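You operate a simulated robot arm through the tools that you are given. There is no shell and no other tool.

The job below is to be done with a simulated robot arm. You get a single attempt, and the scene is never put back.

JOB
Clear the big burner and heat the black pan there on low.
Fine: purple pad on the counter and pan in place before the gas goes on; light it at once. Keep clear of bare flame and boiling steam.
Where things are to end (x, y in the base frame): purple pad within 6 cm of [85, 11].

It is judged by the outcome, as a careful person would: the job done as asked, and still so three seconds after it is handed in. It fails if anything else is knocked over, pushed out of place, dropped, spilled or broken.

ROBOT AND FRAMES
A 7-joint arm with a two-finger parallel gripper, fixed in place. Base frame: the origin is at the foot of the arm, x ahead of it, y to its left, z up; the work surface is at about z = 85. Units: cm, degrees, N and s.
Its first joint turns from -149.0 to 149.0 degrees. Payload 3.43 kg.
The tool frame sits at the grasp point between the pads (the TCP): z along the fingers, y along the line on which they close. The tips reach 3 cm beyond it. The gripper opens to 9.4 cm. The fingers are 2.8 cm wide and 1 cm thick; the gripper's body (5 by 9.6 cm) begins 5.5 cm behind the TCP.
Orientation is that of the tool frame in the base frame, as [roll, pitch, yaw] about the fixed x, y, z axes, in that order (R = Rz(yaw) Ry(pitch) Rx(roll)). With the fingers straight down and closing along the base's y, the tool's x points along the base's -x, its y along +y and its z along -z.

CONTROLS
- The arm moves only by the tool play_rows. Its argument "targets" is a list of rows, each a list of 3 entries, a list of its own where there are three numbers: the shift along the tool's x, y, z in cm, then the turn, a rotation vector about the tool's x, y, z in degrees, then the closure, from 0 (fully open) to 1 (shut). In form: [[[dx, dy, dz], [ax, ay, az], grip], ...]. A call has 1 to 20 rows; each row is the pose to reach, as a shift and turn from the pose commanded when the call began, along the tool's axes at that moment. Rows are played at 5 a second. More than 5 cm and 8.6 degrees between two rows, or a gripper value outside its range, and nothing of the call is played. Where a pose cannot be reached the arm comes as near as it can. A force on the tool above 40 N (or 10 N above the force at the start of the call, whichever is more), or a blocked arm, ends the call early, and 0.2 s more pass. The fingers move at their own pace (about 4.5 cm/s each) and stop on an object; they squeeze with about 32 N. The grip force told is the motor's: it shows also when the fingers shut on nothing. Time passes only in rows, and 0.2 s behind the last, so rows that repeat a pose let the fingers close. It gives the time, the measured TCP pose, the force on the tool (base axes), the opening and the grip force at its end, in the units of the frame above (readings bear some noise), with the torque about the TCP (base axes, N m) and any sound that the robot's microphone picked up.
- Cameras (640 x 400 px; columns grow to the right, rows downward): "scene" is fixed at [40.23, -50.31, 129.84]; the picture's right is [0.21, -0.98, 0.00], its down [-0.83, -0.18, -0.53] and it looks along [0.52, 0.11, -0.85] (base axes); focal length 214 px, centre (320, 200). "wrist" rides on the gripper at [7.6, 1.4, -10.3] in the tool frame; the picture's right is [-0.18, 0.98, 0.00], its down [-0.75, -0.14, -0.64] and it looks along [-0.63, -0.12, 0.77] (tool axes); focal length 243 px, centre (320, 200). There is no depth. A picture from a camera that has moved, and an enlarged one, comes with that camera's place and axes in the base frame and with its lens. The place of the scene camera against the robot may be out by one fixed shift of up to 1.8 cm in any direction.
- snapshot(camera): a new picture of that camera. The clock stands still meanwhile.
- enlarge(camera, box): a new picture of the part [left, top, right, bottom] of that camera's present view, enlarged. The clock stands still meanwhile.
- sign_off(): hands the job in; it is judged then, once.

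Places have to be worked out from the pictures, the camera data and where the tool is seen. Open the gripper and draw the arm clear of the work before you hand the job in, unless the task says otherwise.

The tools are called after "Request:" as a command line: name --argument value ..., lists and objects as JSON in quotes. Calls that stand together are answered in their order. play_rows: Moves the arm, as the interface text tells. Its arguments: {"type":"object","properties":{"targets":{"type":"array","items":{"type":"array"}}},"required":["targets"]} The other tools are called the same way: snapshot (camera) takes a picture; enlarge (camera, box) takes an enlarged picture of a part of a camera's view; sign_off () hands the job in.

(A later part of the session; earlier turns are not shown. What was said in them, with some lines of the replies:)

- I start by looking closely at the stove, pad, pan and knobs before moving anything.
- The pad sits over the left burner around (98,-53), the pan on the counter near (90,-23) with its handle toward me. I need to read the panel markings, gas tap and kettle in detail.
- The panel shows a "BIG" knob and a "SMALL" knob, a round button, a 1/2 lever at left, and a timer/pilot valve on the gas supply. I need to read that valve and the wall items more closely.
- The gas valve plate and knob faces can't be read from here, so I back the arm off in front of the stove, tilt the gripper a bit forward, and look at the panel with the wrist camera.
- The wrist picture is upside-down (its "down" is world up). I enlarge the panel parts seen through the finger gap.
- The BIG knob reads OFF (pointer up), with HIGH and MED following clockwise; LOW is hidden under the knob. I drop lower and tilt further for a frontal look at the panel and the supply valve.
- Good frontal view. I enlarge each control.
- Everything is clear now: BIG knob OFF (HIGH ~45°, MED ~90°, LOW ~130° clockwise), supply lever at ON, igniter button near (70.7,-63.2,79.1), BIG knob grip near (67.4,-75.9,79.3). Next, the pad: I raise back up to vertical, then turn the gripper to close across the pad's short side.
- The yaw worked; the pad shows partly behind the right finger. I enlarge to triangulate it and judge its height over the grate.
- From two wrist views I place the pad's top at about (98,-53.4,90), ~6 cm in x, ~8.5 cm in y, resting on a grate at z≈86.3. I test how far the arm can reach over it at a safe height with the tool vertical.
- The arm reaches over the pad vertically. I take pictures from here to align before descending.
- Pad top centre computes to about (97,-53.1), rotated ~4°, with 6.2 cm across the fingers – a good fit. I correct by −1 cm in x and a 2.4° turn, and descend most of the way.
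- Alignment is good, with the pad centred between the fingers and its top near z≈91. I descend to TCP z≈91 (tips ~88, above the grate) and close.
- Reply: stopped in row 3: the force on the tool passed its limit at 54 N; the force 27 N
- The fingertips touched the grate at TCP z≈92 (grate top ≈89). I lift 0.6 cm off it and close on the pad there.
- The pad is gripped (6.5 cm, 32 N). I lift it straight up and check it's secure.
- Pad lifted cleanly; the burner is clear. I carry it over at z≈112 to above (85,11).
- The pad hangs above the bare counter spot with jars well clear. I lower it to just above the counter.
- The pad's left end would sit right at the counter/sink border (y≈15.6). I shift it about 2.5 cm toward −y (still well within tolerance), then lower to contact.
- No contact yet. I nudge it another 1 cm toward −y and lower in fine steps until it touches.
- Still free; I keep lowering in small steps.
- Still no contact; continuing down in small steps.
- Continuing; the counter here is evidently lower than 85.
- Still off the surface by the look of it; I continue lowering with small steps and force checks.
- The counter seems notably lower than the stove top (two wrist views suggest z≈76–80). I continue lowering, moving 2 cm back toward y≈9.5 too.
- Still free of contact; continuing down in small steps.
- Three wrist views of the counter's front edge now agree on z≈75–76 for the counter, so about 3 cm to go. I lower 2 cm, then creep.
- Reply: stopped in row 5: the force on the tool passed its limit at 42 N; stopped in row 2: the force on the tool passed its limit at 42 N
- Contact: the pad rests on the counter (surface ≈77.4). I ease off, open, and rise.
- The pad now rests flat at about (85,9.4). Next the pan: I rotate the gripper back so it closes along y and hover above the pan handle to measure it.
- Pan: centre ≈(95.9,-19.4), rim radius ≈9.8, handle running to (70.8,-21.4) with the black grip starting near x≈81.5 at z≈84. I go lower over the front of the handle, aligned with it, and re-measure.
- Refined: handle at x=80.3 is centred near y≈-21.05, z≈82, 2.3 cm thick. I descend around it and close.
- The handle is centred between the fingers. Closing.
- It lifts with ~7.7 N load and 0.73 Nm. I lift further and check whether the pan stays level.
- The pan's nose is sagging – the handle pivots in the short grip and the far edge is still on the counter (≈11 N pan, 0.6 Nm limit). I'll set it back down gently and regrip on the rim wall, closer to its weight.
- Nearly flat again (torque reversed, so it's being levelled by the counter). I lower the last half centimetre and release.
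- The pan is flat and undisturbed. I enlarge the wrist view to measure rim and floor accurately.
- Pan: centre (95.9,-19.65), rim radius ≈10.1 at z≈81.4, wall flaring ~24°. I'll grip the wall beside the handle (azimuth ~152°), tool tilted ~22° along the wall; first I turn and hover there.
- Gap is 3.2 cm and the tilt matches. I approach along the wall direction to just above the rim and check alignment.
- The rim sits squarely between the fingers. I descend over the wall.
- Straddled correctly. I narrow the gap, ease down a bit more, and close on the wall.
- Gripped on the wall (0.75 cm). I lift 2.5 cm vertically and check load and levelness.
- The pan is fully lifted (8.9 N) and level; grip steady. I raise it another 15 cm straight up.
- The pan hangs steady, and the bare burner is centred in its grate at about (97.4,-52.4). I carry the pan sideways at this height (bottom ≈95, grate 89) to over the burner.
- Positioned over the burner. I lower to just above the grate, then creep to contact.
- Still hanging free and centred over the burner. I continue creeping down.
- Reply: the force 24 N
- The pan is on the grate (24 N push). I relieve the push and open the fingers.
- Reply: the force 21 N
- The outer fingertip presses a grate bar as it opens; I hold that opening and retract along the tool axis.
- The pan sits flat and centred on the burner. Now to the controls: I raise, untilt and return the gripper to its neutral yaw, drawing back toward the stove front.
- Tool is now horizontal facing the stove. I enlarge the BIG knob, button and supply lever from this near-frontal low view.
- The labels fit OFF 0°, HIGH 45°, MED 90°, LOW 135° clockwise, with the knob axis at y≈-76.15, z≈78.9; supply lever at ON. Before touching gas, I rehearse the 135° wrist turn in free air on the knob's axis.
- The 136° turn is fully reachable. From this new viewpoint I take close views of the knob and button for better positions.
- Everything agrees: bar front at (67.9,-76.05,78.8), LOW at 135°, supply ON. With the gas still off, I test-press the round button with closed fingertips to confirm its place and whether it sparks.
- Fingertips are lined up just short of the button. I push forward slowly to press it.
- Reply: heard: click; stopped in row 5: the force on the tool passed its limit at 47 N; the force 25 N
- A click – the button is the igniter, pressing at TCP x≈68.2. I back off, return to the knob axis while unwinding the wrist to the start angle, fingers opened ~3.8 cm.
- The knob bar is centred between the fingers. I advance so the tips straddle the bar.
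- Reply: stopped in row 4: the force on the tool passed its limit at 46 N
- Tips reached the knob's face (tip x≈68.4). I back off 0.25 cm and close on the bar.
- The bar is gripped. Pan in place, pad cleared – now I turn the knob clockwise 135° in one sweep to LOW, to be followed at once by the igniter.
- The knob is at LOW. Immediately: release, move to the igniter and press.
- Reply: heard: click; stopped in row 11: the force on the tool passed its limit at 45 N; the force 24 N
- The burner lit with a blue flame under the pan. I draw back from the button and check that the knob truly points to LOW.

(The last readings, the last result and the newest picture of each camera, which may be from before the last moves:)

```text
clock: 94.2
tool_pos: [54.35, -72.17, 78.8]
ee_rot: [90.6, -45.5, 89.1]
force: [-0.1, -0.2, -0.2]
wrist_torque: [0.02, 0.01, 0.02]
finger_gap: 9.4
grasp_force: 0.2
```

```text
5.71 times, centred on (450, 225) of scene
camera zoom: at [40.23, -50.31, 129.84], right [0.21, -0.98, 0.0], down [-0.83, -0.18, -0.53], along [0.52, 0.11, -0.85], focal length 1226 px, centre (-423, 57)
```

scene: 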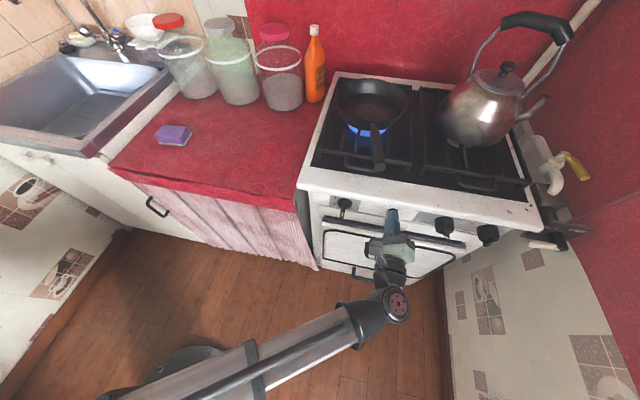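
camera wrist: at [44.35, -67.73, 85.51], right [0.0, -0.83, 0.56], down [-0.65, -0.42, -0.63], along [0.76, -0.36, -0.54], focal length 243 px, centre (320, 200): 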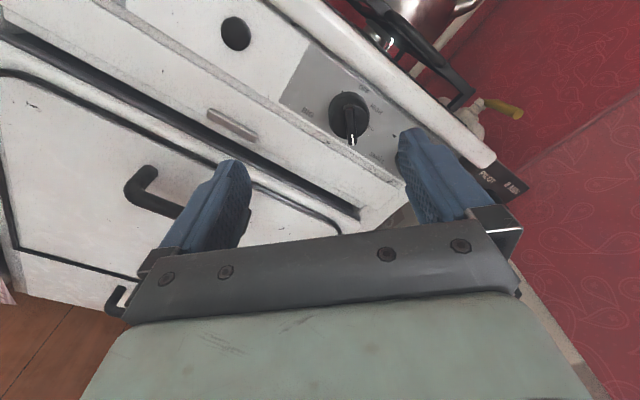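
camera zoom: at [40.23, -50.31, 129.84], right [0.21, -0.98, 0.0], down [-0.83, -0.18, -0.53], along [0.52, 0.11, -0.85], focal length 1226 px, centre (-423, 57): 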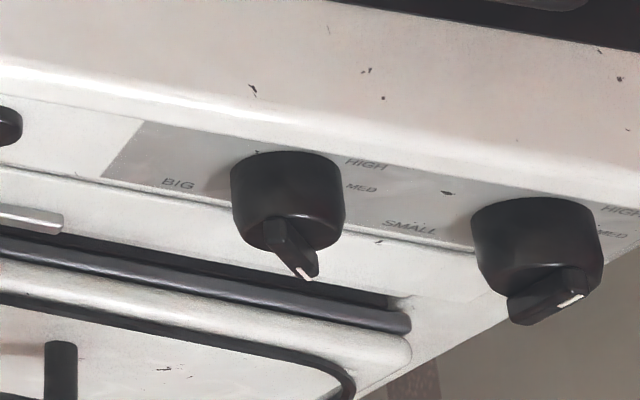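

The pointer computes to 135° – exactly LOW – and the flame burns steadily under the pan. I draw the arm further back and watch that all stays as it is for a few seconds.

Request:
play_rows --targets '[[[0, 0, -3], [0, 0, 0], 0], [[0, 0, -6], [0, 0, 0], 0], [[0, 0, -9], [0, 0, 0], 0], [[0, 0, -11], [0, 0, 0], 0], [[0, 0, -11], [0, 0, 0], 0], [[0, 0, -11], [0, 0, 0], 0], [[0, 0, -11], [0, 0, 0], 0], [[0, 0, -11], [0, 0, 0], 0], [[0, 0, -11], [0, 0, 0], 0], [[0, 0, -11], [0, 0, 0], 0], [[0, 0, -11], [0, 0, 0], 0], [[0, 0, -11], [0, 0, 0], 0]]'

Request:
snapshot --camera "scene"

Request:
enlarge --camera "scene" --box '[300, 60, 560, 260]'

Request:
enlarge --camera "scene" --box '[100, 20, 340, 200]'

```text
clock: 96.8
tool_pos: [43.33, -72.13, 78.99]
ee_rot: [90.6, -45.4, 89.1]
force: [0.4, 0.4, -0.2]
wrist_torque: [-0.01, -0.03, -0.01]
finger_gap: 9.38
grasp_force: 0.2
```

```text
taken
```

scene: 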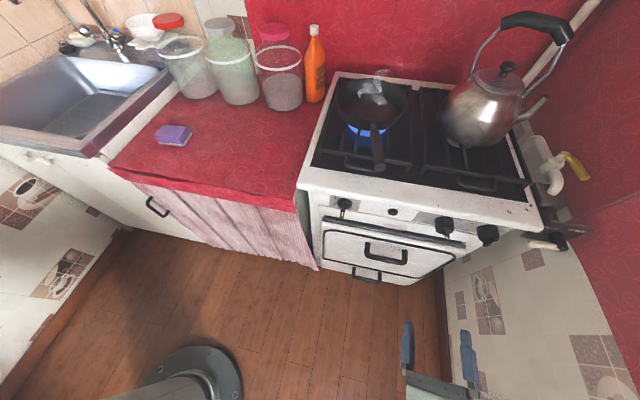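

```text
2.00 times, centred on (430, 160) of scene
camera zoom: at [40.23, -50.31, 129.84], right [0.21, -0.98, 0.0], down [-0.83, -0.18, -0.53], along [0.52, 0.11, -0.85], focal length 429 px, centre (100, 280)
```

zoom: 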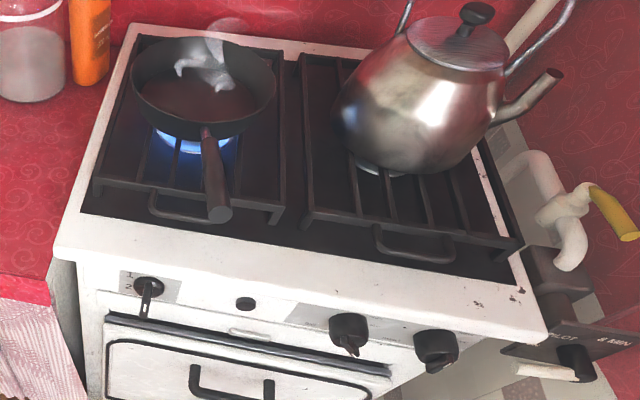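

```text
2.22 times, centred on (220, 110) of scene
camera zoom: at [40.23, -50.31, 129.84], right [0.21, -0.98, 0.0], down [-0.83, -0.18, -0.53], along [0.52, 0.11, -0.85], focal length 477 px, centre (542, 400)
```

zoom: 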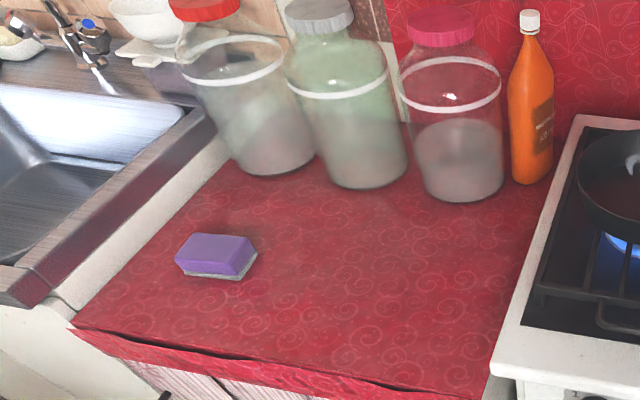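

The low flame is burning under the pan, which has started to steam. The pad is on the counter at about (85, 9.4), everything else is undisturbed, and the arm is clear with the gripper open. I hand the job in.

Request:
sign_off

```text
The job is handed in.
```

The black pan is heating on the big burner at LOW, and the purple pad is on the counter at about (85, 9.4), within 2 cm of the target.

- **Order:** the pad was on the counter and the pan was centred on the burner before I turned the gas on. I lit it about two seconds after turning the knob to LOW, and it caught with a steady blue flame.
- **Knob:** the pointer measures 135° from OFF, which matches the LOW mark.
- **Igniter test:** I pressed the unlabelled button once with the gas still off, and it clicked. That confirmed it was the igniter.
- **Pan:** my first grip, on the handle, let the pan's far side sag. I set it back down and lifted it by the rim instead; nothing spilled or moved.
- **Steam:** in the last pictures a wisp of steam or smoke was already rising from the pan.

The kettle, jars, bottle and gas supply lever are as they were. The gripper is open and the arm is drawn back from the stove.
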